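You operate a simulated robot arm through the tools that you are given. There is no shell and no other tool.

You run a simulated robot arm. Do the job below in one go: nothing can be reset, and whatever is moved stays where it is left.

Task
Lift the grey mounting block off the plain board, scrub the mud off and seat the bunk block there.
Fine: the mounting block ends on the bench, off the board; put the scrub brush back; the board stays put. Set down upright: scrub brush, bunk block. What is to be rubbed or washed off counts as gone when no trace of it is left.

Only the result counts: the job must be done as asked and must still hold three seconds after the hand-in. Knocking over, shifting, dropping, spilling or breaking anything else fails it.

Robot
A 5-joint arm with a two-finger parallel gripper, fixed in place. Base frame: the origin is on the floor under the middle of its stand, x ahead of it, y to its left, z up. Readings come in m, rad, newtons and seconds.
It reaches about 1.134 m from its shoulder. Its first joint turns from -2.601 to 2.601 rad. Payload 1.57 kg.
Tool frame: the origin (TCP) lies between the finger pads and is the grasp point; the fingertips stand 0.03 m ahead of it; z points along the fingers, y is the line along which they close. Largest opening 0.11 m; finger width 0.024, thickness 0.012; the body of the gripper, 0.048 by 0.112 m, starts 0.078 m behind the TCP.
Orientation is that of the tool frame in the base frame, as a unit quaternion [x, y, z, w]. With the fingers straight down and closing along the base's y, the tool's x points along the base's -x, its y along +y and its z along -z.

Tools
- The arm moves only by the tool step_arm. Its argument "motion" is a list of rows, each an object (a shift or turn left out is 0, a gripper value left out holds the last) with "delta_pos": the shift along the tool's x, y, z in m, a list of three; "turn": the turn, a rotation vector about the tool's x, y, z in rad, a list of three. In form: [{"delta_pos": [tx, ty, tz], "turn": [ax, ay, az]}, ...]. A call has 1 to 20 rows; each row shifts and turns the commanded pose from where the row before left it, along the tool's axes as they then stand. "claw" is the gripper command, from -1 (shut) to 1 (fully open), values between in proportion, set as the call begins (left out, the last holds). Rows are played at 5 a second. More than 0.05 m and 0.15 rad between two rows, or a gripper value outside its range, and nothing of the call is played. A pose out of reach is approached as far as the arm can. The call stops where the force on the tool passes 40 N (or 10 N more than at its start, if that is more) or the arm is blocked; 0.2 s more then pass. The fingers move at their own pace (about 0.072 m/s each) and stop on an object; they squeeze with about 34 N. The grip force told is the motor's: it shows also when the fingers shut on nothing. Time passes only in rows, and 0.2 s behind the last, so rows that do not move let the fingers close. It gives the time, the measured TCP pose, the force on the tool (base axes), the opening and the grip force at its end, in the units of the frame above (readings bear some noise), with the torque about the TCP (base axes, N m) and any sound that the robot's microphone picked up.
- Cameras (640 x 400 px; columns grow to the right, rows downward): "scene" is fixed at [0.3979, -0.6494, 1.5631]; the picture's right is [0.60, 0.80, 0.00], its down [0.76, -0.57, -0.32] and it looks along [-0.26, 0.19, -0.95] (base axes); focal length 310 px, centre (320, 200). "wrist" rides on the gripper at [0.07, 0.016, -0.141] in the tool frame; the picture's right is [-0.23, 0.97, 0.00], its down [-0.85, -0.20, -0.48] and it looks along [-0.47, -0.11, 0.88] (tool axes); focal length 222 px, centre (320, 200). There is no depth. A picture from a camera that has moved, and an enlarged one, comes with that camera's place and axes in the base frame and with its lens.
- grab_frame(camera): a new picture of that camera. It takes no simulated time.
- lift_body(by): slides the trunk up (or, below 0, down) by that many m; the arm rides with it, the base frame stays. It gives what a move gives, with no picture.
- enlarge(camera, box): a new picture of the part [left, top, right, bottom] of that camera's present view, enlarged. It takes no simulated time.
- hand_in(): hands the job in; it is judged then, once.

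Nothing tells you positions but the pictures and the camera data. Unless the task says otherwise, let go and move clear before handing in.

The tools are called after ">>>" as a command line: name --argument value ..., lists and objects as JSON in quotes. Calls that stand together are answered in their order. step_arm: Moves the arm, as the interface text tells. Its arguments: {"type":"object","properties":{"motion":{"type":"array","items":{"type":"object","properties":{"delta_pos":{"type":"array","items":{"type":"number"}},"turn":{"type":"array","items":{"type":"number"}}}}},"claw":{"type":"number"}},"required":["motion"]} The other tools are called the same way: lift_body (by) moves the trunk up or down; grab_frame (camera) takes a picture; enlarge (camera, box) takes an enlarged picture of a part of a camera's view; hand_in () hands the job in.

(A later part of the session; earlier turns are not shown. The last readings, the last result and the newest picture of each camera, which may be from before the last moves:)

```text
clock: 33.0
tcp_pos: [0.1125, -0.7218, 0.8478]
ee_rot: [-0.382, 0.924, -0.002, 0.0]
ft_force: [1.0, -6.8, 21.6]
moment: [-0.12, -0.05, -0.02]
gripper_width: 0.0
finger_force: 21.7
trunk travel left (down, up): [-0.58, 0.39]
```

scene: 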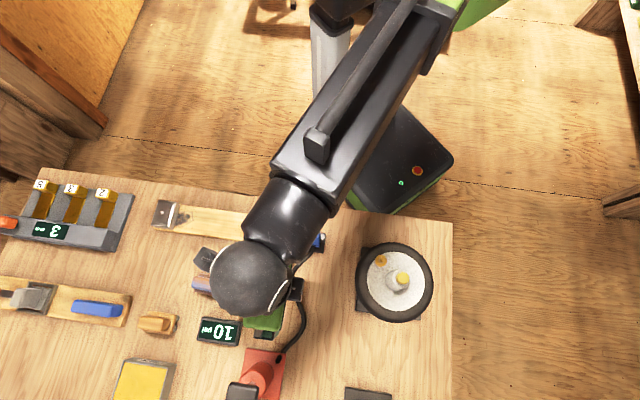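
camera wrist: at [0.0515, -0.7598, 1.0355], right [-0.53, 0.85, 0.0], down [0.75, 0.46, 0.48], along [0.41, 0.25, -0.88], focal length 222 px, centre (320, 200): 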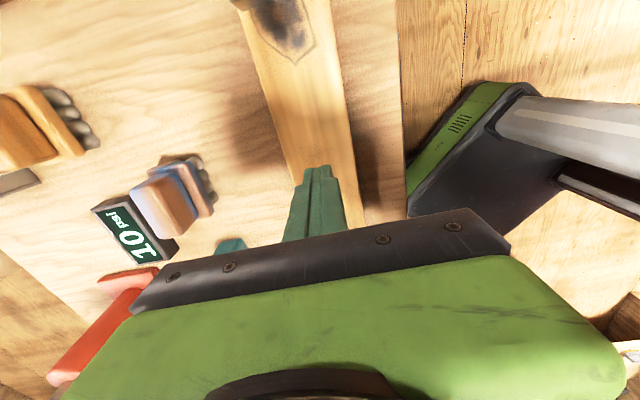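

Contact: the board top is at about z=0.8175. I'll back off, open the gripper and move over the grey block, closing across the board.

>>> lift_body --by 0.15

>>> step_arm --motion '[{"delta_pos": [0.0375, 0, 0]}, {"delta_pos": [0.0375, 0, 0]}, {"delta_pos": [0.0375, 0, 0]}, {"delta_pos": [0.0375, 0, 0]}, {"delta_pos": [0, 0, 0]}, {"delta_pos": [0, 0, 0]}]' --claw 1

>>> grab_frame --camera "wrist"

>>> grab_frame --camera "scene"

```text
clock: 34.8
tcp_pos: [0.1126, -0.7226, 0.9975]
ee_rot: [-0.382, 0.924, 0.0, 0.0]
ft_force: [-0.3, -0.5, -0.5]
moment: [0.03, 0.01, -0.04]
gripper_width: 0.0002
finger_force: 21.8
trunk travel left (down, up): [-0.73, 0.24]
```

```text
clock: 36.2
tcp_pos: [0.0054, -0.8291, 0.9979]
ee_rot: [-0.382, 0.924, 0.0, 0.0]
ft_force: [0.5, -0.9, 0.0]
moment: [-0.02, 0.01, 0.04]
gripper_width: 0.1104
finger_force: 0.0
trunk travel left (down, up): [-0.73, 0.24]
```

```text
taken
camera wrist: at [-0.0556, -0.8671, 1.1384], right [-0.53, 0.85, 0.0], down [0.75, 0.46, 0.48], along [0.41, 0.25, -0.88], focal length 222 px, centre (320, 200)
```

wrist: 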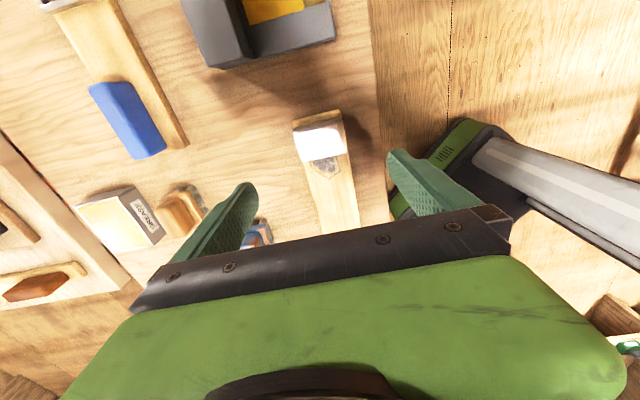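

```text
taken
```

scene: 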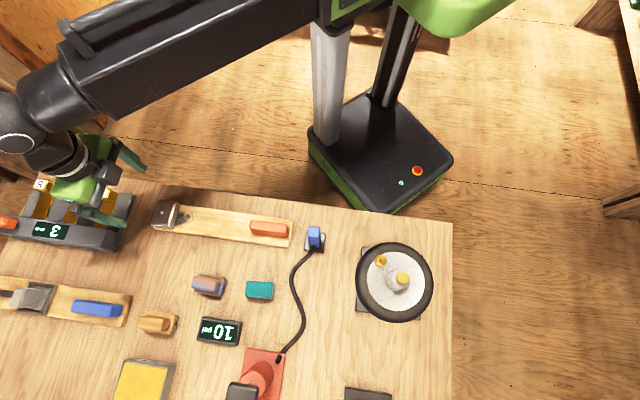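

The gripper is hovering over the block. I'll zoom to verify the alignment before descending.

>>> enlarge --camera "wrist" --box '[240, 90, 400, 190]'

>>> enlarge --camera "scene" --box '[0, 100, 240, 250]'

```text
4.00 times, centred on (320, 140) of wrist
camera zoom: at [-0.0556, -0.8671, 1.1384], right [-0.53, 0.85, 0.0], down [0.75, 0.46, 0.48], along [0.41, 0.25, -0.88], focal length 888 px, centre (320, 440)
```

zoom: 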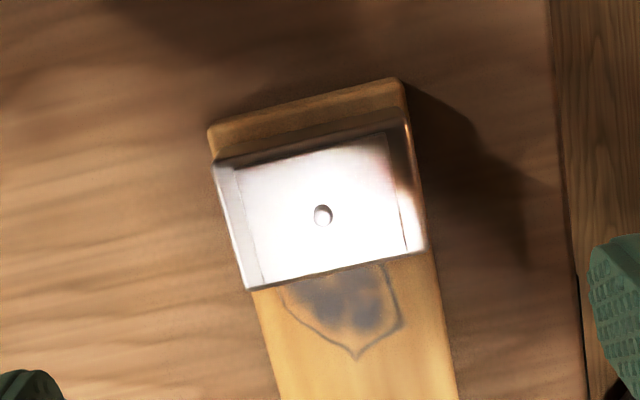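

```text
2.67 times, centred on (120, 175) of scene
camera zoom: at [0.3979, -0.6494, 1.5631], right [0.6, 0.8, 0.0], down [0.76, -0.57, -0.32], along [-0.26, 0.19, -0.95], focal length 826 px, centre (853, 267)
```

zoom: 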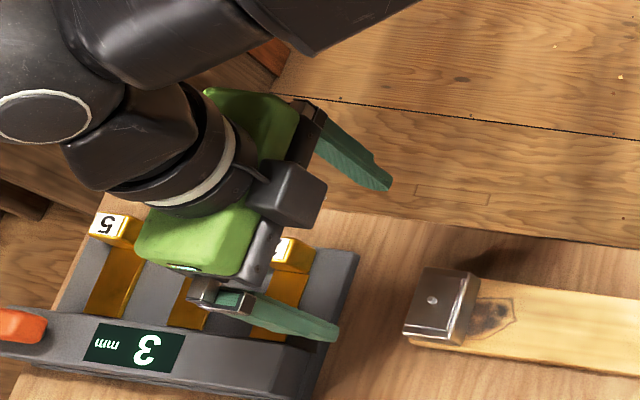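

The block centre agrees with the tool position, and its top is at about 0.85. I'll descend most of the way, check, then finish with tips about 2.5 mm above the board.

>>> lift_body --by -0.12

>>> enlarge --camera "wrist" --box '[160, 60, 480, 260]'

>>> enlarge --camera "scene" --box '[60, 130, 260, 255]'

```text
clock: 37.7
tcp_pos: [0.0054, -0.8291, 0.8765]
ee_rot: [-0.383, 0.924, 0.0, 0.001]
ft_force: [0.3, -0.4, -0.1]
moment: [-0.04, 0.02, -0.02]
gripper_width: 0.1101
finger_force: 0.1
trunk travel left (down, up): [-0.61, 0.36]
```

```text
2.00 times, centred on (320, 160) of wrist
camera zoom: at [-0.0554, -0.867, 1.0185], right [-0.53, 0.85, 0.0], down [0.75, 0.46, 0.48], along [0.41, 0.25, -0.88], focal length 444 px, centre (320, 280)
```

zoom: 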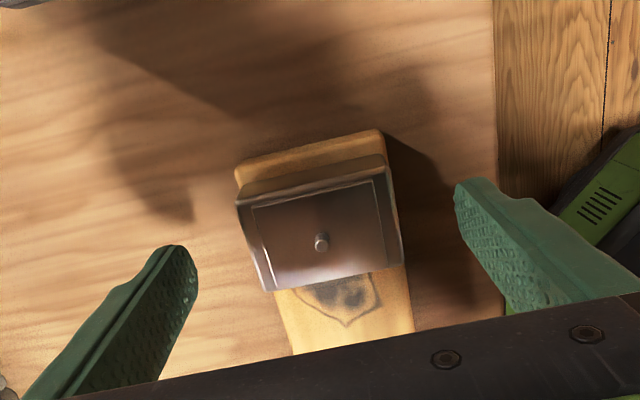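

```text
3.20 times, centred on (160, 192) of scene
camera zoom: at [0.3979, -0.6494, 1.5631], right [0.6, 0.8, 0.0], down [0.76, -0.57, -0.32], along [-0.26, 0.19, -0.95], focal length 991 px, centre (832, 224)
```

zoom: 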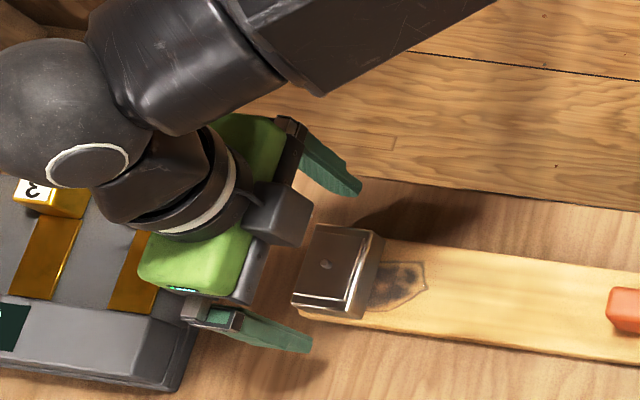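

Everything lines up, so I descend the remaining 26 mm and close.

>>> lift_body --by -0.026

>>> step_arm --motion '[{"delta_pos": [0, 0, 0]}, {"delta_pos": [0, 0, 0]}, {"delta_pos": [0, 0, 0]}, {"delta_pos": [0, 0, 0]}, {"delta_pos": [0, 0, 0]}]' --claw -1

>>> enlarge --camera "wrist" --box '[160, 60, 480, 260]'

```text
clock: 38.4
tcp_pos: [0.0063, -0.8295, 0.851]
ee_rot: [-0.382, 0.924, 0.0, 0.001]
ft_force: [1.5, 0.4, 0.6]
moment: [-0.01, 0.0, 0.01]
gripper_width: 0.1102
finger_force: 0.0
trunk travel left (down, up): [-0.584, 0.386]
```

```text
clock: 39.6
tcp_pos: [0.0056, -0.8293, 0.8507]
ee_rot: [-0.383, 0.924, 0.0, 0.0]
ft_force: [0.0, 0.1, -0.2]
moment: [-0.01, -0.03, 0.0]
gripper_width: 0.065
finger_force: 34.5
trunk travel left (down, up): [-0.584, 0.386]
```

```text
2.00 times, centred on (320, 160) of wrist
camera zoom: at [-0.0555, -0.867, 0.9925], right [-0.53, 0.85, 0.0], down [0.75, 0.46, 0.48], along [0.41, 0.25, -0.88], focal length 444 px, centre (320, 280)
```

zoom: 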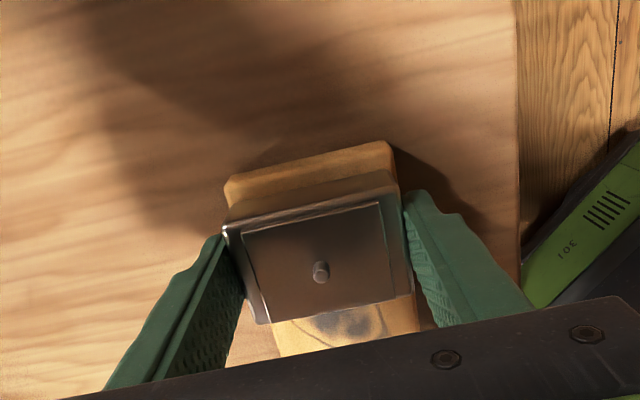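

Gripped at 0.065 m width. I'll lift a little first and check the board doesn't come along.

>>> lift_body --by 0.01

>>> lift_body --by 0.05

>>> grab_frame --camera "wrist"

>>> enlarge --camera "scene" --box '[60, 130, 320, 290]'

```text
clock: 40.2
tcp_pos: [0.0062, -0.8298, 0.8604]
ee_rot: [-0.383, 0.924, 0.0, 0.0]
ft_force: [-0.2, 0.0, -1.3]
moment: [0.01, 0.01, 0.02]
gripper_width: 0.0654
finger_force: 34.2
trunk travel left (down, up): [-0.594, 0.376]
```

```text
clock: 41.1
tcp_pos: [0.0058, -0.8292, 0.9111]
ee_rot: [-0.383, 0.924, 0.0, -0.001]
ft_force: [-0.3, 0.6, -1.6]
moment: [0.01, -0.03, 0.03]
gripper_width: 0.0649
finger_force: 33.8
trunk travel left (down, up): [-0.644, 0.326]
```

```text
taken
camera wrist: at [-0.0555, -0.8672, 1.0523], right [-0.53, 0.85, 0.0], down [0.75, 0.46, 0.48], along [0.41, 0.25, -0.88], focal length 222 px, centre (320, 200)
```

wrist: 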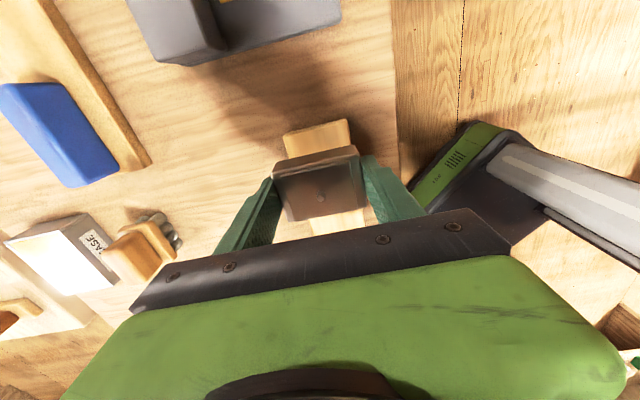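

```text
2.46 times, centred on (190, 210) of scene
camera zoom: at [0.3979, -0.6494, 1.5631], right [0.6, 0.8, 0.0], down [0.76, -0.57, -0.32], along [-0.26, 0.19, -0.95], focal length 762 px, centre (640, 175)
```

zoom: 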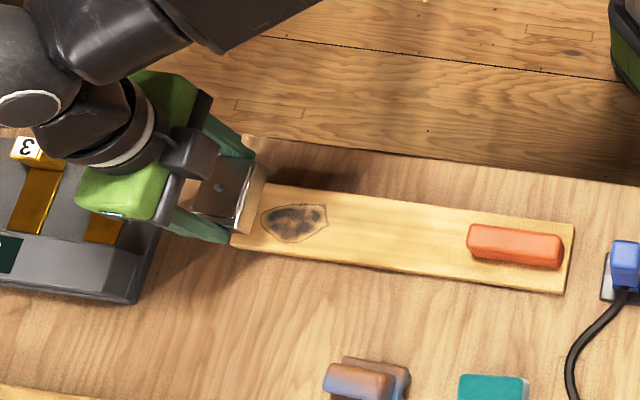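

The block came off cleanly, exposing the full mud patch. I'll carry it to the free bench area near (0.092,-0.898) and lower it until it touches.

>>> step_arm --motion '[{"delta_pos": [-0.0041, -0.0365, 0]}, {"delta_pos": [-0.0041, -0.0365, 0]}, {"delta_pos": [-0.0041, -0.0365, 0]}, {"delta_pos": [0, 0, 0]}]'

>>> lift_body --by -0.06

>>> grab_frame --camera "wrist"

>>> grab_frame --camera "scene"

```text
clock: 42.1
tcp_pos: [0.0924, -0.8958, 0.9101]
ee_rot: [-0.382, 0.924, -0.001, -0.001]
ft_force: [-0.2, -0.3, -1.3]
moment: [0.04, 0.0, 0.01]
gripper_width: 0.0651
finger_force: 34.2
out of reach, approached as far as the arm can: row 3
trunk travel left (down, up): [-0.644, 0.326]
```

```text
clock: 43.1
tcp_pos: [0.0923, -0.8956, 0.8516]
ee_rot: [-0.383, 0.924, -0.001, -0.001]
ft_force: [0.0, -0.4, -0.7]
moment: [-0.01, 0.03, -0.01]
gripper_width: 0.0652
finger_force: 34.3
trunk travel left (down, up): [-0.584, 0.386]
```

```text
taken
camera wrist: at [0.0312, -0.9333, 0.9925], right [-0.53, 0.85, 0.0], down [0.75, 0.46, 0.48], along [0.41, 0.25, -0.88], focal length 222 px, centre (320, 200)
```

wrist: 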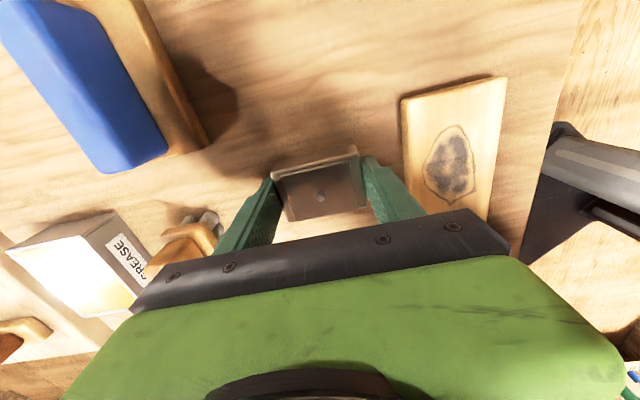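

```text
taken
```

scene: 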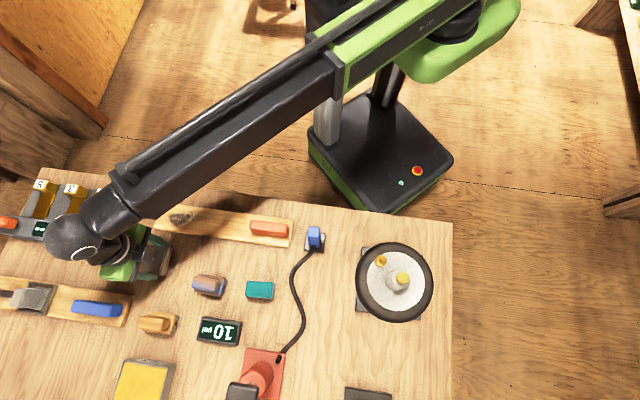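

The block is over a free bench spot (the arm notes its reach limit is near). I'll lower in small steps until contact.

>>> lift_body --by -0.008

>>> lift_body --by -0.003

>>> lift_body --by -0.002

>>> lift_body --by -0.002

```text
clock: 43.7
tcp_pos: [0.0913, -0.8949, 0.8428]
ee_rot: [-0.383, 0.924, -0.001, -0.001]
ft_force: [0.0, 0.2, -0.4]
moment: [-0.01, -0.02, 0.01]
gripper_width: 0.065
finger_force: 33.3
trunk travel left (down, up): [-0.576, 0.394]
```

```text
clock: 44.2
tcp_pos: [0.0923, -0.896, 0.84]
ee_rot: [-0.383, 0.924, -0.001, -0.001]
ft_force: [0.0, -0.4, -1.4]
moment: [0.03, 0.03, 0.0]
gripper_width: 0.0652
finger_force: 33.8
trunk travel left (down, up): [-0.573, 0.397]
```

```text
clock: 44.7
tcp_pos: [0.0925, -0.8951, 0.8372]
ee_rot: [-0.383, 0.924, -0.001, 0.0]
ft_force: [0.0, -0.2, -0.9]
moment: [-0.01, 0.01, -0.01]
gripper_width: 0.0652
finger_force: 33.5
trunk travel left (down, up): [-0.571, 0.399]
```

```text
clock: 45.2
tcp_pos: [0.0919, -0.8955, 0.8354]
ee_rot: [-0.382, 0.924, -0.001, -0.001]
ft_force: [-0.5, -0.1, -1.0]
moment: [-0.04, 0.05, 0.0]
gripper_width: 0.0651
finger_force: 33.9
trunk travel left (down, up): [-0.569, 0.401]
```

No contact yet (block bottom at about 0.8025). Continuing.

>>> lift_body --by -0.0015

>>> lift_body --by -0.0015

>>> lift_body --by -0.0015

```text
clock: 45.7
tcp_pos: [0.093, -0.8952, 0.8341]
ee_rot: [-0.383, 0.924, -0.002, -0.001]
ft_force: [-1.0, 0.0, -0.1]
moment: [0.01, -0.02, -0.02]
gripper_width: 0.0652
finger_force: 33.6
trunk travel left (down, up): [-0.568, 0.402]
```

```text
clock: 46.2
tcp_pos: [0.0924, -0.8952, 0.8335]
ee_rot: [-0.383, 0.924, -0.001, 0.0]
ft_force: [0.2, 0.4, 1.8]
moment: [0.03, 0.05, 0.0]
gripper_width: 0.0651
finger_force: 34.2
trunk travel left (down, up): [-0.566, 0.404]
```

```text
clock: 46.8
tcp_pos: [0.0923, -0.8953, 0.8324]
ee_rot: [-0.383, 0.924, -0.002, -0.002]
ft_force: [0.3, -8.8, 20.7]
moment: [0.18, -0.23, -0.06]
gripper_width: 0.0658
finger_force: 33.5
trunk travel left (down, up): [-0.565, 0.405]
```

The bench top is at about z=0.800 and the block is down. I'll relieve the load slightly, open the fingers modestly, and rise.

>>> lift_body --by 0.0012

>>> step_arm --motion '[{"delta_pos": [0, 0, 0]}, {"delta_pos": [0, 0, 0]}, {"delta_pos": [0, 0, 0]}]' --claw 0.6

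>>> lift_body --by 0.15

>>> grab_frame --camera "wrist"

>>> enlarge --camera "scene" --box '[60, 170, 320, 332]'

```text
clock: 47.3
tcp_pos: [0.093, -0.895, 0.8327]
ee_rot: [-0.383, 0.924, -0.001, -0.001]
ft_force: [0.5, -1.8, 6.2]
moment: [-0.19, -0.23, -0.06]
gripper_width: 0.0651
finger_force: 34.5
trunk travel left (down, up): [-0.566, 0.404]
```

```text
clock: 48.1
tcp_pos: [0.0931, -0.8954, 0.8329]
ee_rot: [-0.383, 0.924, -0.002, -0.001]
ft_force: [0.2, -0.2, -0.6]
moment: [0.01, 0.0, 0.0]
gripper_width: 0.0879
finger_force: 0.1
trunk travel left (down, up): [-0.566, 0.404]
```

```text
clock: 49.8
tcp_pos: [0.0918, -0.8957, 0.9821]
ee_rot: [-0.383, 0.924, -0.001, 0.0]
ft_force: [0.6, 0.4, -0.1]
moment: [-0.02, 0.0, 0.02]
gripper_width: 0.0879
finger_force: 0.1
trunk travel left (down, up): [-0.716, 0.254]
```

```text
taken
camera wrist: at [0.0312, -0.9333, 1.1241], right [-0.53, 0.85, 0.0], down [0.75, 0.46, 0.48], along [0.41, 0.25, -0.88], focal length 222 px, centre (320, 200)
```

wrist: 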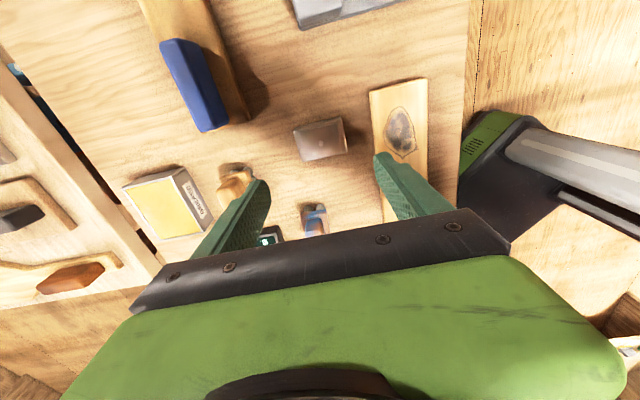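

```text
2.46 times, centred on (190, 251) of scene
camera zoom: at [0.3979, -0.6494, 1.5631], right [0.6, 0.8, 0.0], down [0.76, -0.57, -0.32], along [-0.26, 0.19, -0.95], focal length 762 px, centre (640, 74)
```

zoom: 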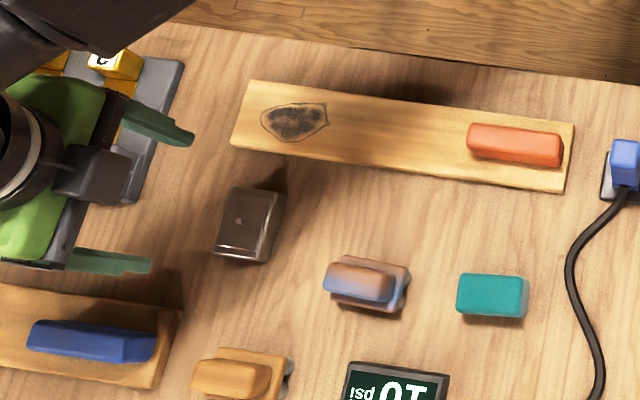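

The mounting block now rests on the bench and the whole mud patch is visible. I'll test whether the arm reaches toward the tan brush from here.

>>> step_arm --motion '[{"delta_pos": [-0.006, -0.032, 0]}, {"delta_pos": [-0.006, -0.032, 0]}, {"delta_pos": [-0.006, -0.032, 0]}, {"delta_pos": [0, 0, 0]}]'

>>> grab_frame --camera "scene"

```text
clock: 50.8
tcp_pos: [0.1663, -0.8899, 0.9826]
ee_rot: [-0.383, 0.924, -0.003, -0.001]
ft_force: [-0.1, 0.7, 0.0]
moment: [0.0, 0.01, 0.02]
gripper_width: 0.0881
finger_force: 0.1
out of reach, approached as far as the arm can: row 1, 2, 3
trunk travel left (down, up): [-0.716, 0.254]
```

```text
taken
```

scene: 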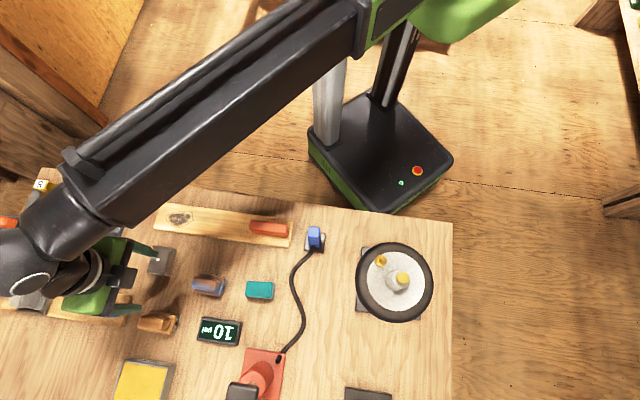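

The reach limit here is about 0.90 m from the stand. I'll test whether the tool can tilt, with small turns about its x and y axes.

>>> step_arm --motion '[{"turn": [0.1, 0, 0]}, {"delta_pos": [0, 0, 0]}]'

>>> step_arm --motion '[{"turn": [-0.1, 0, 0]}, {"turn": [0, 0.1, 0]}, {"delta_pos": [0, 0, 0]}]'

```text
clock: 51.4
tcp_pos: [0.1656, -0.8889, 0.9835]
ee_rot: [-0.382, 0.923, -0.046, 0.019]
ft_force: [0.2, 1.0, -0.2]
moment: [-0.02, 0.01, -0.02]
gripper_width: 0.088
finger_force: 0.1
trunk travel left (down, up): [-0.716, 0.254]
```

```text
clock: 52.2
tcp_pos: [0.1671, -0.8897, 0.9839]
ee_rot: [-0.382, 0.923, -0.02, -0.047]
ft_force: [-0.2, -0.3, -1.1]
moment: [0.01, -0.01, 0.01]
gripper_width: 0.0878
finger_force: 0.1
trunk travel left (down, up): [-0.716, 0.254]
```

The tool can tilt, so tilting extends the reach outward if needed. I'll straighten it and take close looks at both brushes from here.

>>> step_arm --motion '[{"turn": [0, -0.1, 0]}, {"delta_pos": [0, 0, 0]}]'

>>> grab_frame --camera "wrist"

>>> enlarge --camera "wrist" --box '[220, 120, 380, 220]'

>>> enlarge --camera "scene" --box '[130, 260, 240, 340]'

```text
clock: 52.8
tcp_pos: [0.167, -0.8886, 0.982]
ee_rot: [-0.383, 0.924, -0.001, 0.001]
ft_force: [-0.2, 0.0, -0.2]
moment: [0.01, 0.03, 0.01]
gripper_width: 0.088
finger_force: 0.0
trunk travel left (down, up): [-0.716, 0.254]
```

```text
taken
camera wrist: at [0.1055, -0.9263, 1.1242], right [-0.53, 0.85, 0.0], down [0.75, 0.46, 0.48], along [0.41, 0.25, -0.88], focal length 222 px, centre (320, 200)
```

wrist: 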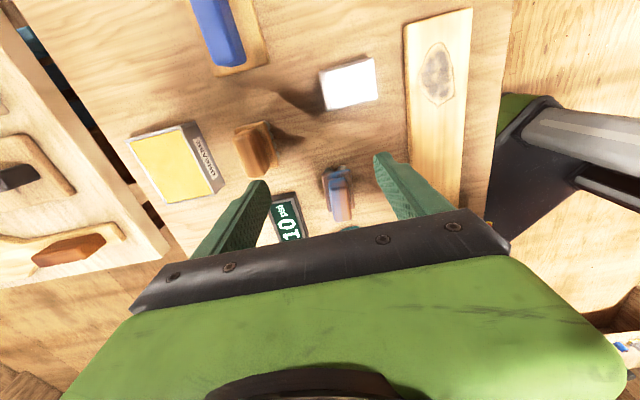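

```text
4.00 times, centred on (300, 170) of wrist
camera zoom: at [0.1055, -0.9263, 1.1242], right [-0.53, 0.85, 0.0], down [0.75, 0.46, 0.48], along [0.41, 0.25, -0.88], focal length 888 px, centre (400, 320)
```

zoom: 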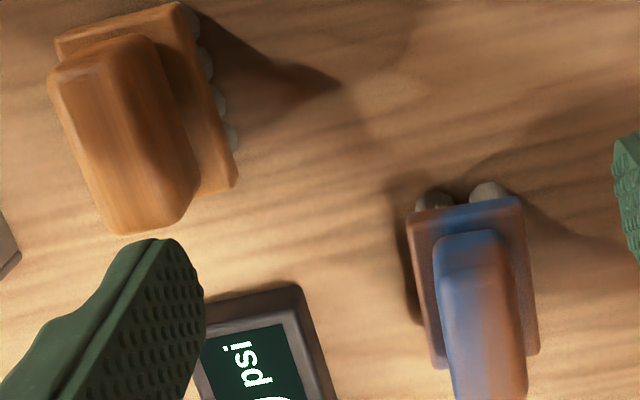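

```text
5.00 times, centred on (185, 300) of scene
camera zoom: at [0.3979, -0.6494, 1.5631], right [0.6, 0.8, 0.0], down [0.76, -0.57, -0.32], along [-0.26, 0.19, -0.95], focal length 1548 px, centre (995, -300)
```

zoom: 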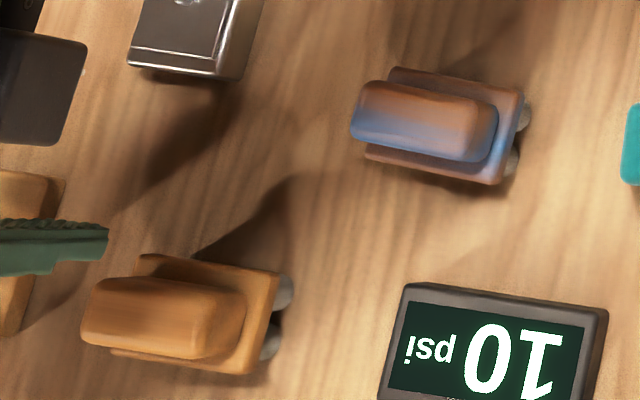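

The brush bristles may differ in colour (steel-grey vs. beige), which matters for telling a scrub brush from a wire brush. I'll move to view both from the bristle side.

>>> step_arm --motion '[{"delta_pos": [-0.03205, 0.0318, 0]}, {"delta_pos": [-0.03205, 0.0318, 0]}, {"delta_pos": [-0.03205, 0.0318, 0]}, {"delta_pos": [-0.03205, 0.0318, 0]}, {"delta_pos": [-0.03205, 0.0318, 0]}, {"delta_pos": [-0.03205, 0.0318, 0]}, {"delta_pos": [0, 0, 0]}]'

>>> grab_frame --camera "wrist"

>>> enlarge --camera "wrist" --box '[60, 40, 220, 140]'

```text
clock: 54.4
tcp_pos: [0.1676, -0.6173, 0.9817]
ee_rot: [-0.382, 0.924, -0.001, 0.0]
ft_force: [0.6, 0.3, 0.9]
moment: [0.0, 0.0, 0.02]
gripper_width: 0.0879
finger_force: 0.1
trunk travel left (down, up): [-0.716, 0.254]
```

```text
taken
camera wrist: at [0.1069, -0.6544, 1.1242], right [-0.53, 0.85, 0.0], down [0.75, 0.46, 0.48], along [0.41, 0.25, -0.88], focal length 222 px, centre (320, 200)
```

wrist: 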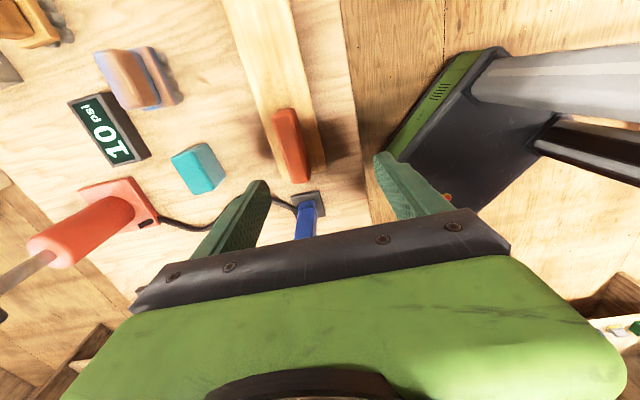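

```text
4.00 times, centred on (140, 90) of wrist
camera zoom: at [0.1069, -0.6544, 1.1242], right [-0.53, 0.85, 0.0], down [0.75, 0.46, 0.48], along [0.41, 0.25, -0.88], focal length 888 px, centre (1040, 640)
```

zoom: 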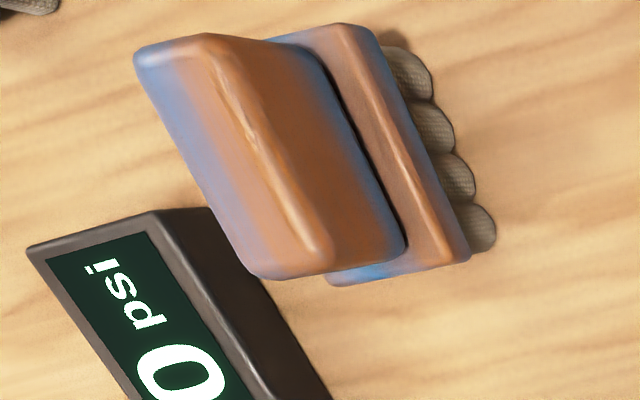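

The blue-brown brush has beige tufts. Now the tan brush from the same viewpoint.

>>> enlarge --camera "wrist" --box '[0, 0, 112, 70]'

>>> step_arm --motion '[{"delta_pos": [0.03, -0.02, 0]}, {"delta_pos": [0.04, -0.02, 0]}, {"delta_pos": [0.04, -0.02, 0]}, {"delta_pos": [0, 0, 0]}]'

>>> grab_frame --camera "wrist"

>>> enlarge --camera "wrist" --box '[60, 60, 220, 160]'

```text
5.71 times, centred on (56, 35) of wrist
camera zoom: at [0.1069, -0.6544, 1.1242], right [-0.53, 0.85, 0.0], down [0.75, 0.46, 0.48], along [0.41, 0.25, -0.88], focal length 1269 px, centre (1829, 1143)
```

zoom: 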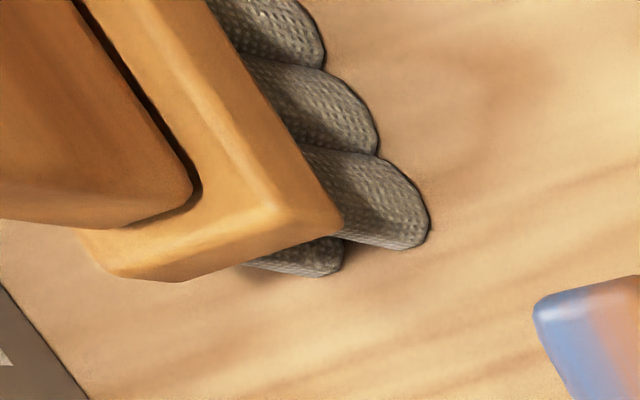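

```text
clock: 55.4
tcp_pos: [0.1349, -0.7371, 0.9836]
ee_rot: [-0.383, 0.924, -0.001, 0.0]
ft_force: [-0.6, -0.1, 0.3]
moment: [-0.02, -0.02, -0.01]
gripper_width: 0.088
finger_force: 0.1
trunk travel left (down, up): [-0.716, 0.254]
```

```text
taken
camera wrist: at [0.0735, -0.774, 1.1242], right [-0.53, 0.85, 0.0], down [0.75, 0.46, 0.48], along [0.41, 0.25, -0.88], focal length 222 px, centre (320, 200)
```

wrist: 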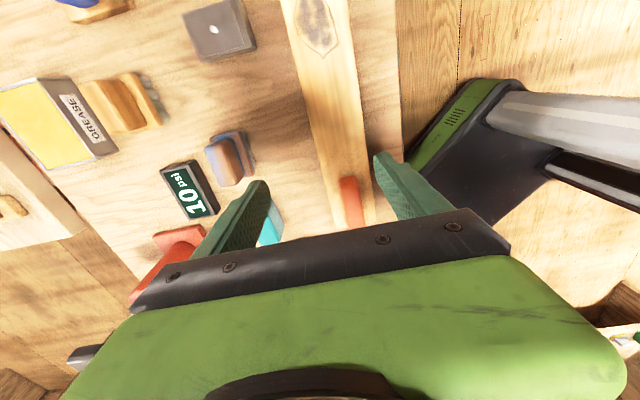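

```text
4.00 times, centred on (140, 110) of wrist
camera zoom: at [0.0735, -0.774, 1.1242], right [-0.53, 0.85, 0.0], down [0.75, 0.46, 0.48], along [0.41, 0.25, -0.88], focal length 888 px, centre (1040, 560)
```

zoom: 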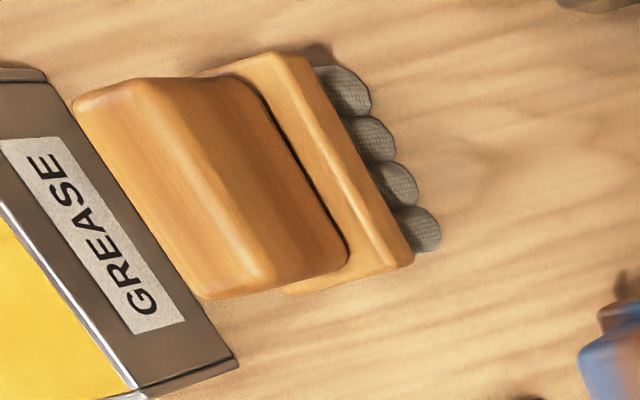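

The tan brush sits by the grease box with steel-grey bristles; the blue-brown one has light natural bristles and lies within straight-down reach, so I take the blue-brown one as the scrub brush. I'll hover above it for a precise top view.

>>> step_arm --motion '[{"delta_pos": [-0.01555, -0.0336, 0]}, {"delta_pos": [-0.01555, -0.0336, 0]}, {"delta_pos": [-0.01555, -0.0336, 0]}, {"delta_pos": [-0.01555, -0.0336, 0]}, {"delta_pos": [0, 0, 0]}]'

>>> grab_frame --camera "wrist"

>>> enlarge --camera "wrist" --box '[240, 30, 400, 130]'

```text
clock: 56.6
tcp_pos: [0.2714, -0.7881, 0.9832]
ee_rot: [-0.383, 0.924, 0.0, -0.001]
ft_force: [0.8, 0.4, 0.1]
moment: [0.01, 0.01, 0.03]
gripper_width: 0.0882
finger_force: 0.1
trunk travel left (down, up): [-0.716, 0.254]
```

```text
taken
camera wrist: at [0.2099, -0.826, 1.1243], right [-0.53, 0.85, 0.0], down [0.75, 0.46, 0.48], along [0.41, 0.25, -0.88], focal length 222 px, centre (320, 200)
```

wrist: 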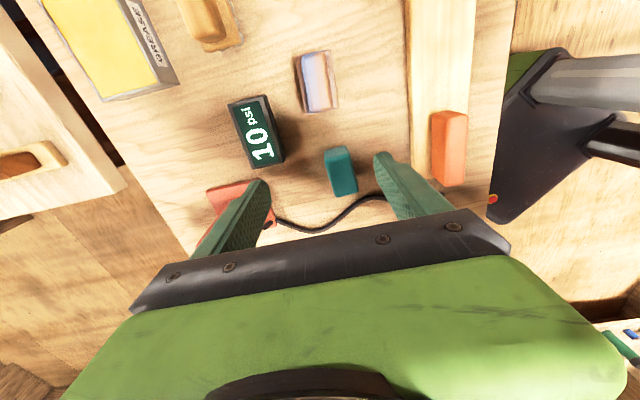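

```text
4.00 times, centred on (320, 80) of wrist
camera zoom: at [0.2099, -0.826, 1.1243], right [-0.53, 0.85, 0.0], down [0.75, 0.46, 0.48], along [0.41, 0.25, -0.88], focal length 888 px, centre (320, 680)
```

zoom: 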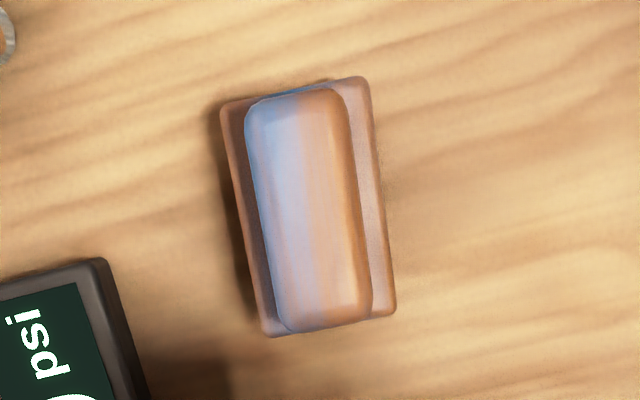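

Top view is clear: the brush plate is about 0.060×0.040 with a handle 0.025 wide, centred at (0.215,-0.825), long axis at about 41°. I'll align the tool across the handle, narrow the opening, and move over it.

>>> step_arm --motion '[{"turn": [0, 0, 0.07]}, {"delta_pos": [0.0336, 0.0043, 0]}, {"delta_pos": [0.0337, 0.0043, 0]}, {"delta_pos": [0, 0, 0]}, {"delta_pos": [0, 0, 0]}]' --claw 0.15

>>> lift_body --by -0.07

>>> grab_frame --camera "wrist"

>>> enlarge --camera "wrist" --box '[220, 110, 420, 235]'

```text
clock: 57.8
tcp_pos: [0.2137, -0.8261, 0.9846]
ee_rot: [-0.35, 0.937, -0.001, -0.001]
ft_force: [0.2, 0.6, -0.8]
moment: [0.01, 0.0, -0.01]
gripper_width: 0.0632
finger_force: 0.2
trunk travel left (down, up): [-0.716, 0.254]
```

```text
clock: 58.9
tcp_pos: [0.214, -0.8253, 0.9127]
ee_rot: [-0.351, 0.936, -0.001, 0.0]
ft_force: [-0.7, 0.3, -1.0]
moment: [0.0, 0.01, -0.08]
gripper_width: 0.0634
finger_force: 0.0
trunk travel left (down, up): [-0.646, 0.324]
```

```text
taken
camera wrist: at [0.1506, -0.8592, 1.0543], right [-0.47, 0.88, 0.0], down [0.78, 0.41, 0.48], along [0.42, 0.22, -0.88], focal length 222 px, centre (320, 200)
```

wrist: 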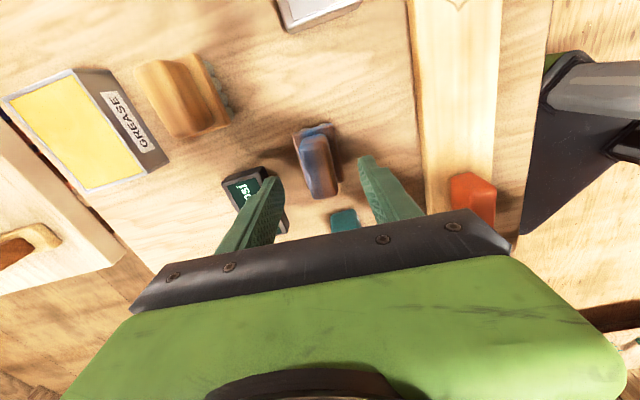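

```text
3.20 times, centred on (320, 172) of wrist
camera zoom: at [0.1506, -0.8592, 1.0543], right [-0.47, 0.88, 0.0], down [0.78, 0.41, 0.48], along [0.42, 0.22, -0.88], focal length 711 px, centre (320, 288)
```

zoom: 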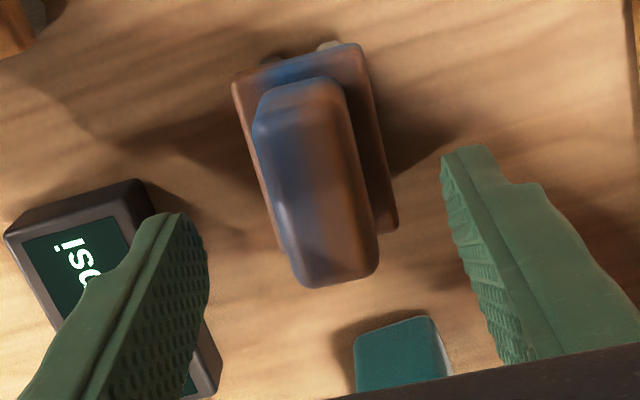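

The handle is centred between the fingers. I'll lower so the tips sit just above the brush plate and close.

>>> lift_body --by -0.03

>>> lift_body --by -0.006

>>> enlarge --camera "wrist" --box '[220, 110, 420, 235]'

```text
clock: 59.6
tcp_pos: [0.214, -0.826, 0.8835]
ee_rot: [-0.35, 0.937, -0.001, 0.0]
ft_force: [0.6, 0.0, -1.2]
moment: [0.01, 0.03, -0.01]
gripper_width: 0.0633
finger_force: 0.0
trunk travel left (down, up): [-0.616, 0.354]
```

```text
clock: 60.2
tcp_pos: [0.2133, -0.8268, 0.8762]
ee_rot: [-0.35, 0.937, -0.001, -0.002]
ft_force: [0.1, 0.2, 0.1]
moment: [-0.04, -0.03, 0.01]
gripper_width: 0.0635
finger_force: 0.1
trunk travel left (down, up): [-0.61, 0.36]
```

```text
3.20 times, centred on (320, 172) of wrist
camera zoom: at [0.1506, -0.8592, 1.0183], right [-0.47, 0.88, 0.0], down [0.78, 0.41, 0.48], along [0.42, 0.22, -0.88], focal length 711 px, centre (320, 288)
```

zoom: 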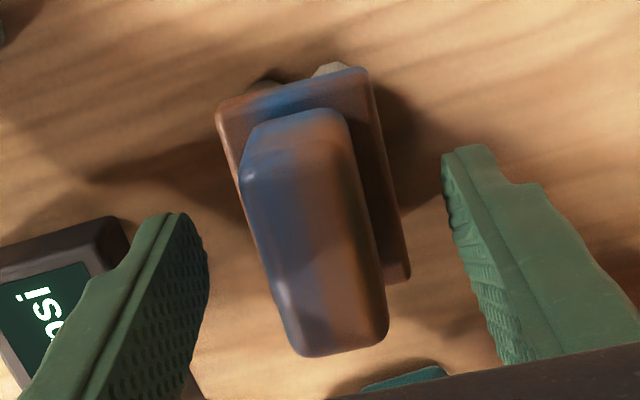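

The handle is aligned with the tool. Closing now.

>>> step_arm --motion '[{"delta_pos": [0, 0, 0]}, {"delta_pos": [0, 0, 0]}, {"delta_pos": [0, 0, 0]}, {"delta_pos": [0, 0, 0]}]' --claw -1

>>> lift_body --by 0.01

>>> enlarge --camera "wrist" --box '[220, 110, 420, 235]'

```text
clock: 61.2
tcp_pos: [0.2137, -0.8258, 0.8758]
ee_rot: [-0.35, 0.937, -0.001, 0.0]
ft_force: [0.0, 0.2, 0.2]
moment: [-0.01, 0.03, -0.03]
gripper_width: 0.0253
finger_force: 33.9
trunk travel left (down, up): [-0.61, 0.36]
```

```text
clock: 61.8
tcp_pos: [0.2147, -0.8257, 0.8868]
ee_rot: [-0.351, 0.937, -0.001, -0.001]
ft_force: [-0.9, -0.2, -1.6]
moment: [0.0, -0.01, 0.01]
gripper_width: 0.0251
finger_force: 34.2
trunk travel left (down, up): [-0.62, 0.35]
```

```text
3.20 times, centred on (320, 172) of wrist
camera zoom: at [0.1506, -0.8593, 1.0282], right [-0.47, 0.88, 0.0], down [0.78, 0.41, 0.48], along [0.42, 0.22, -0.88], focal length 711 px, centre (320, 288)
```

zoom: 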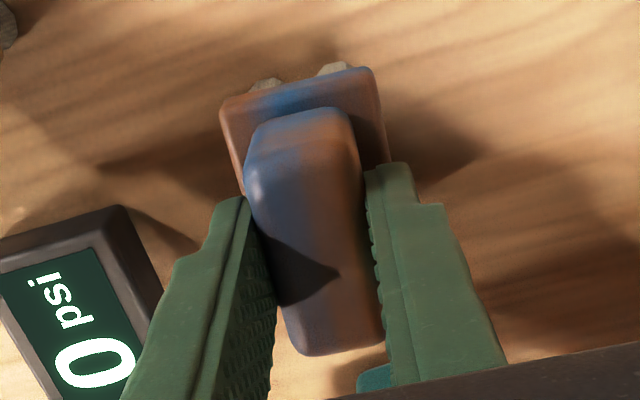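

The brush is held firmly. I'll raise it, align with the board, and carry it over the mud patch centre at about (0.029,-0.807).

>>> lift_body --by 0.064

>>> step_arm --motion '[{"turn": [0, 0, -0.07]}, {"delta_pos": [0.02935, 0.03615, 0]}, {"delta_pos": [0.02935, 0.03615, 0]}, {"delta_pos": [0.02935, 0.03615, 0]}, {"delta_pos": [0.02935, 0.03615, 0]}, {"delta_pos": [0, 0, 0]}]'

>>> lift_body --by -0.045

>>> grab_frame --camera "wrist"

>>> enlarge --camera "scene" --box '[60, 150, 320, 312]'

```text
clock: 62.8
tcp_pos: [0.2142, -0.8256, 0.9511]
ee_rot: [-0.35, 0.937, -0.001, 0.0]
ft_force: [0.6, -0.7, 0.1]
moment: [-0.02, 0.02, 0.03]
gripper_width: 0.025
finger_force: 34.1
trunk travel left (down, up): [-0.684, 0.286]
```

```text
clock: 64.2
tcp_pos: [0.0286, -0.8076, 0.9499]
ee_rot: [-0.383, 0.924, -0.002, 0.0]
ft_force: [-0.4, -0.6, -0.7]
moment: [-0.01, 0.0, 0.01]
gripper_width: 0.0252
finger_force: 34.1
trunk travel left (down, up): [-0.684, 0.286]
```

```text
clock: 65.1
tcp_pos: [0.0284, -0.8086, 0.9052]
ee_rot: [-0.382, 0.924, -0.001, -0.001]
ft_force: [0.2, -0.6, -0.8]
moment: [0.0, 0.0, -0.01]
gripper_width: 0.0253
finger_force: 34.3
trunk travel left (down, up): [-0.639, 0.331]
```

```text
taken
camera wrist: at [-0.0331, -0.846, 1.0472], right [-0.53, 0.85, 0.0], down [0.75, 0.46, 0.48], along [0.41, 0.25, -0.88], focal length 222 px, centre (320, 200)
```

wrist: 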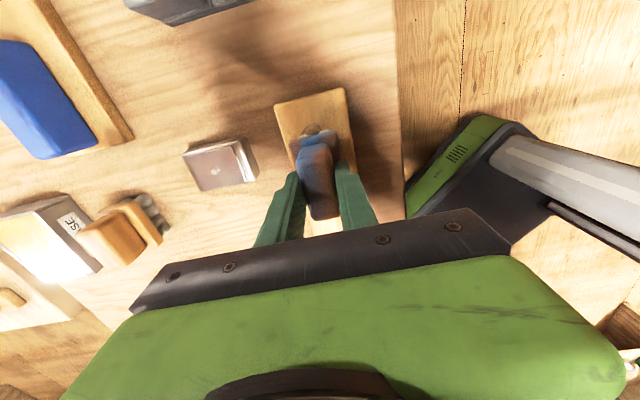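

```text
2.46 times, centred on (190, 231) of scene
camera zoom: at [0.3979, -0.6494, 1.5631], right [0.6, 0.8, 0.0], down [0.76, -0.57, -0.32], along [-0.26, 0.19, -0.95], focal length 762 px, centre (640, 124)
```

zoom: 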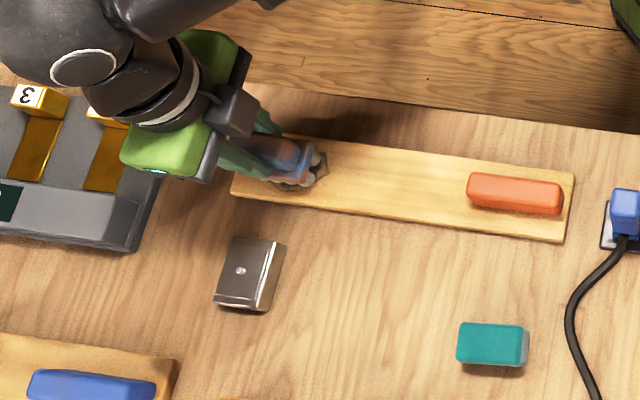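

The brush hovers over the mud. Lowering into gentle contact now.

>>> lift_body --by -0.009

>>> lift_body --by -0.001

>>> lift_body --by -0.001

>>> lift_body --by -0.001

```text
clock: 65.7
tcp_pos: [0.0277, -0.808, 0.8971]
ee_rot: [-0.382, 0.924, -0.002, 0.0]
ft_force: [0.6, -0.5, -1.6]
moment: [-0.02, 0.0, 0.04]
gripper_width: 0.0253
finger_force: 33.9
trunk travel left (down, up): [-0.63, 0.34]
```

```text
clock: 66.2
tcp_pos: [0.0276, -0.8093, 0.8956]
ee_rot: [-0.382, 0.924, 0.0, 0.0]
ft_force: [0.2, 0.7, -0.2]
moment: [0.0, -0.01, -0.02]
gripper_width: 0.0249
finger_force: 34.1
trunk travel left (down, up): [-0.629, 0.341]
```

```text
clock: 66.7
tcp_pos: [0.0285, -0.8084, 0.8941]
ee_rot: [-0.383, 0.924, -0.001, 0.0]
ft_force: [0.0, 0.2, 1.0]
moment: [-0.01, 0.0, -0.02]
gripper_width: 0.025
finger_force: 34.2
trunk travel left (down, up): [-0.628, 0.342]
```

```text
clock: 67.2
tcp_pos: [0.0282, -0.8071, 0.8945]
ee_rot: [-0.382, 0.924, -0.002, 0.0]
ft_force: [-0.5, -6.0, 16.8]
moment: [-0.11, -0.04, 0.01]
gripper_width: 0.0251
finger_force: 34.2
trunk travel left (down, up): [-0.627, 0.343]
```

Contact with about 17 N; I'll ease off half a millimetre and start with short strokes along the board.

>>> lift_body --by 0.0005

>>> step_arm --motion '[{"delta_pos": [-0.0125, 0, 0]}, {"delta_pos": [-0.0125, 0, 0]}, {"delta_pos": [0.0125, 0, 0]}, {"delta_pos": [0.0125, 0, 0]}, {"delta_pos": [0.0125, 0, 0]}, {"delta_pos": [0.0125, 0, 0]}, {"delta_pos": [-0.0125, 0, 0]}, {"delta_pos": [-0.0125, 0, 0]}]'

>>> enlarge --camera "scene" --box '[120, 180, 320, 305]'

>>> grab_frame --camera "wrist"

```text
clock: 67.7
tcp_pos: [0.0293, -0.8084, 0.8941]
ee_rot: [-0.383, 0.924, -0.001, 0.0]
ft_force: [1.2, -5.0, 11.0]
moment: [-0.13, 0.0, -0.01]
gripper_width: 0.0253
finger_force: 33.7
trunk travel left (down, up): [-0.627, 0.343]
```

```text
clock: 69.5
tcp_pos: [0.0289, -0.8071, 0.8943]
ee_rot: [-0.383, 0.924, -0.001, 0.0]
ft_force: [-2.7, -2.5, 9.2]
moment: [0.0, 0.13, -0.03]
gripper_width: 0.0254
finger_force: 34.3
trunk travel left (down, up): [-0.627, 0.343]
```

```text
3.20 times, centred on (220, 242) of scene
camera zoom: at [0.3979, -0.6494, 1.5631], right [0.6, 0.8, 0.0], down [0.76, -0.57, -0.32], along [-0.26, 0.19, -0.95], focal length 991 px, centre (640, 64)
```

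zoom: 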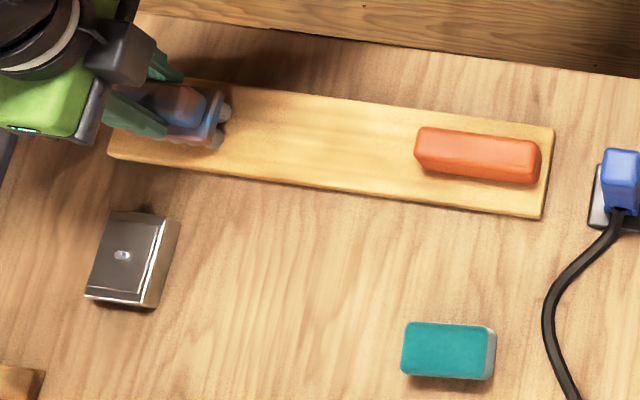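

```text
taken
camera wrist: at [-0.033, -0.8449, 1.0362], right [-0.53, 0.85, 0.0], down [0.75, 0.46, 0.48], along [0.41, 0.25, -0.88], focal length 222 px, centre (320, 200)
```

wrist: 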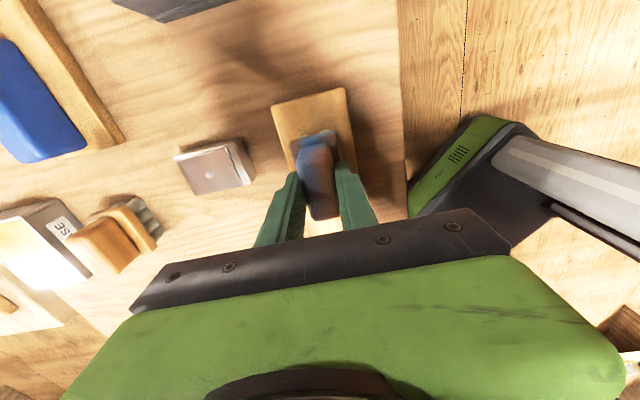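

The visible outline near the brush already seems gone. I'll add strokes with lateral offsets to cover the full patch width.

>>> step_arm --motion '[{"delta_pos": [0, 0.01, 0]}, {"delta_pos": [-0.0125, 0, 0]}, {"delta_pos": [-0.0125, 0, 0]}, {"delta_pos": [0.0125, 0, 0]}, {"delta_pos": [0.0125, 0, 0]}, {"delta_pos": [0.0125, 0, 0]}, {"delta_pos": [0.0125, 0, 0]}, {"delta_pos": [0, -0.01, 0]}, {"delta_pos": [0, -0.01, 0]}, {"delta_pos": [-0.0125, 0, 0]}, {"delta_pos": [-0.0125, 0, 0]}, {"delta_pos": [-0.0125, 0, 0]}, {"delta_pos": [-0.0125, 0, 0]}, {"delta_pos": [0.0125, 0, 0]}, {"delta_pos": [0.0125, 0, 0]}, {"delta_pos": [0, 0.01, 0]}]'

>>> lift_body --by 0.06

>>> step_arm --motion '[{"delta_pos": [0, -0.045, 0]}, {"delta_pos": [0, -0.04, 0]}, {"delta_pos": [0, 0, 0]}]'

>>> grab_frame --camera "wrist"

>>> enlarge --camera "scene" --box '[120, 180, 320, 305]'

```text
clock: 72.9
tcp_pos: [0.0275, -0.8071, 0.8942]
ee_rot: [-0.383, 0.924, -0.001, -0.001]
ft_force: [0.2, -2.1, 6.8]
moment: [-0.02, -0.07, -0.02]
gripper_width: 0.0251
finger_force: 34.0
trunk travel left (down, up): [-0.627, 0.343]
```

```text
clock: 73.9
tcp_pos: [0.0284, -0.8078, 0.9546]
ee_rot: [-0.383, 0.924, -0.001, 0.0]
ft_force: [-0.1, 1.4, -0.7]
moment: [-0.01, 0.03, 0.02]
gripper_width: 0.0249
finger_force: 33.9
trunk travel left (down, up): [-0.687, 0.283]
```

```text
clock: 74.7
tcp_pos: [0.0896, -0.8672, 0.9541]
ee_rot: [-0.382, 0.924, -0.001, -0.001]
ft_force: [0.0, 0.1, 0.0]
moment: [0.01, -0.01, 0.02]
gripper_width: 0.0252
finger_force: 34.2
trunk travel left (down, up): [-0.687, 0.283]
```

```text
taken
camera wrist: at [0.0281, -0.9053, 1.0958], right [-0.53, 0.85, 0.0], down [0.75, 0.46, 0.48], along [0.41, 0.25, -0.88], focal length 222 px, centre (320, 200)
```

wrist: 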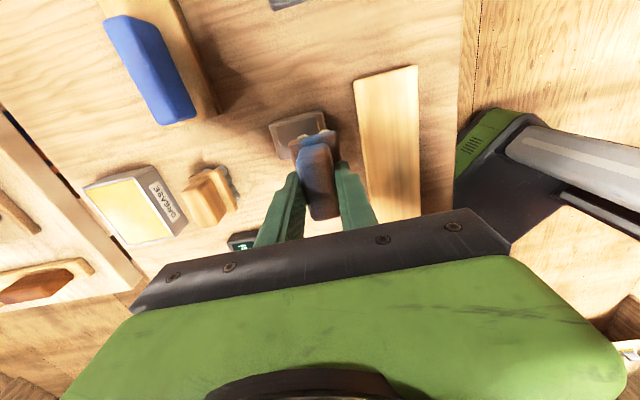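

```text
3.20 times, centred on (220, 242) of scene
camera zoom: at [0.3979, -0.6494, 1.5631], right [0.6, 0.8, 0.0], down [0.76, -0.57, -0.32], along [-0.26, 0.19, -0.95], focal length 991 px, centre (640, 64)
```

zoom: 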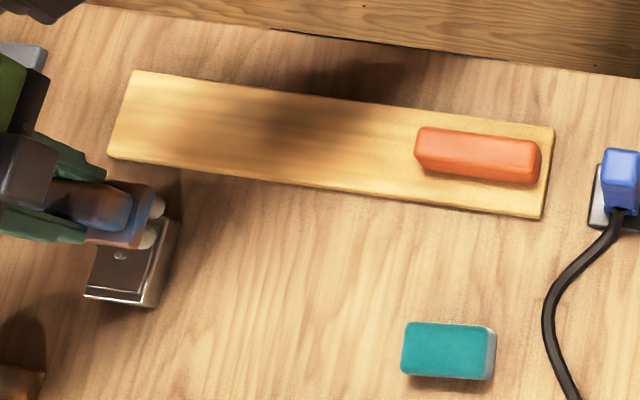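

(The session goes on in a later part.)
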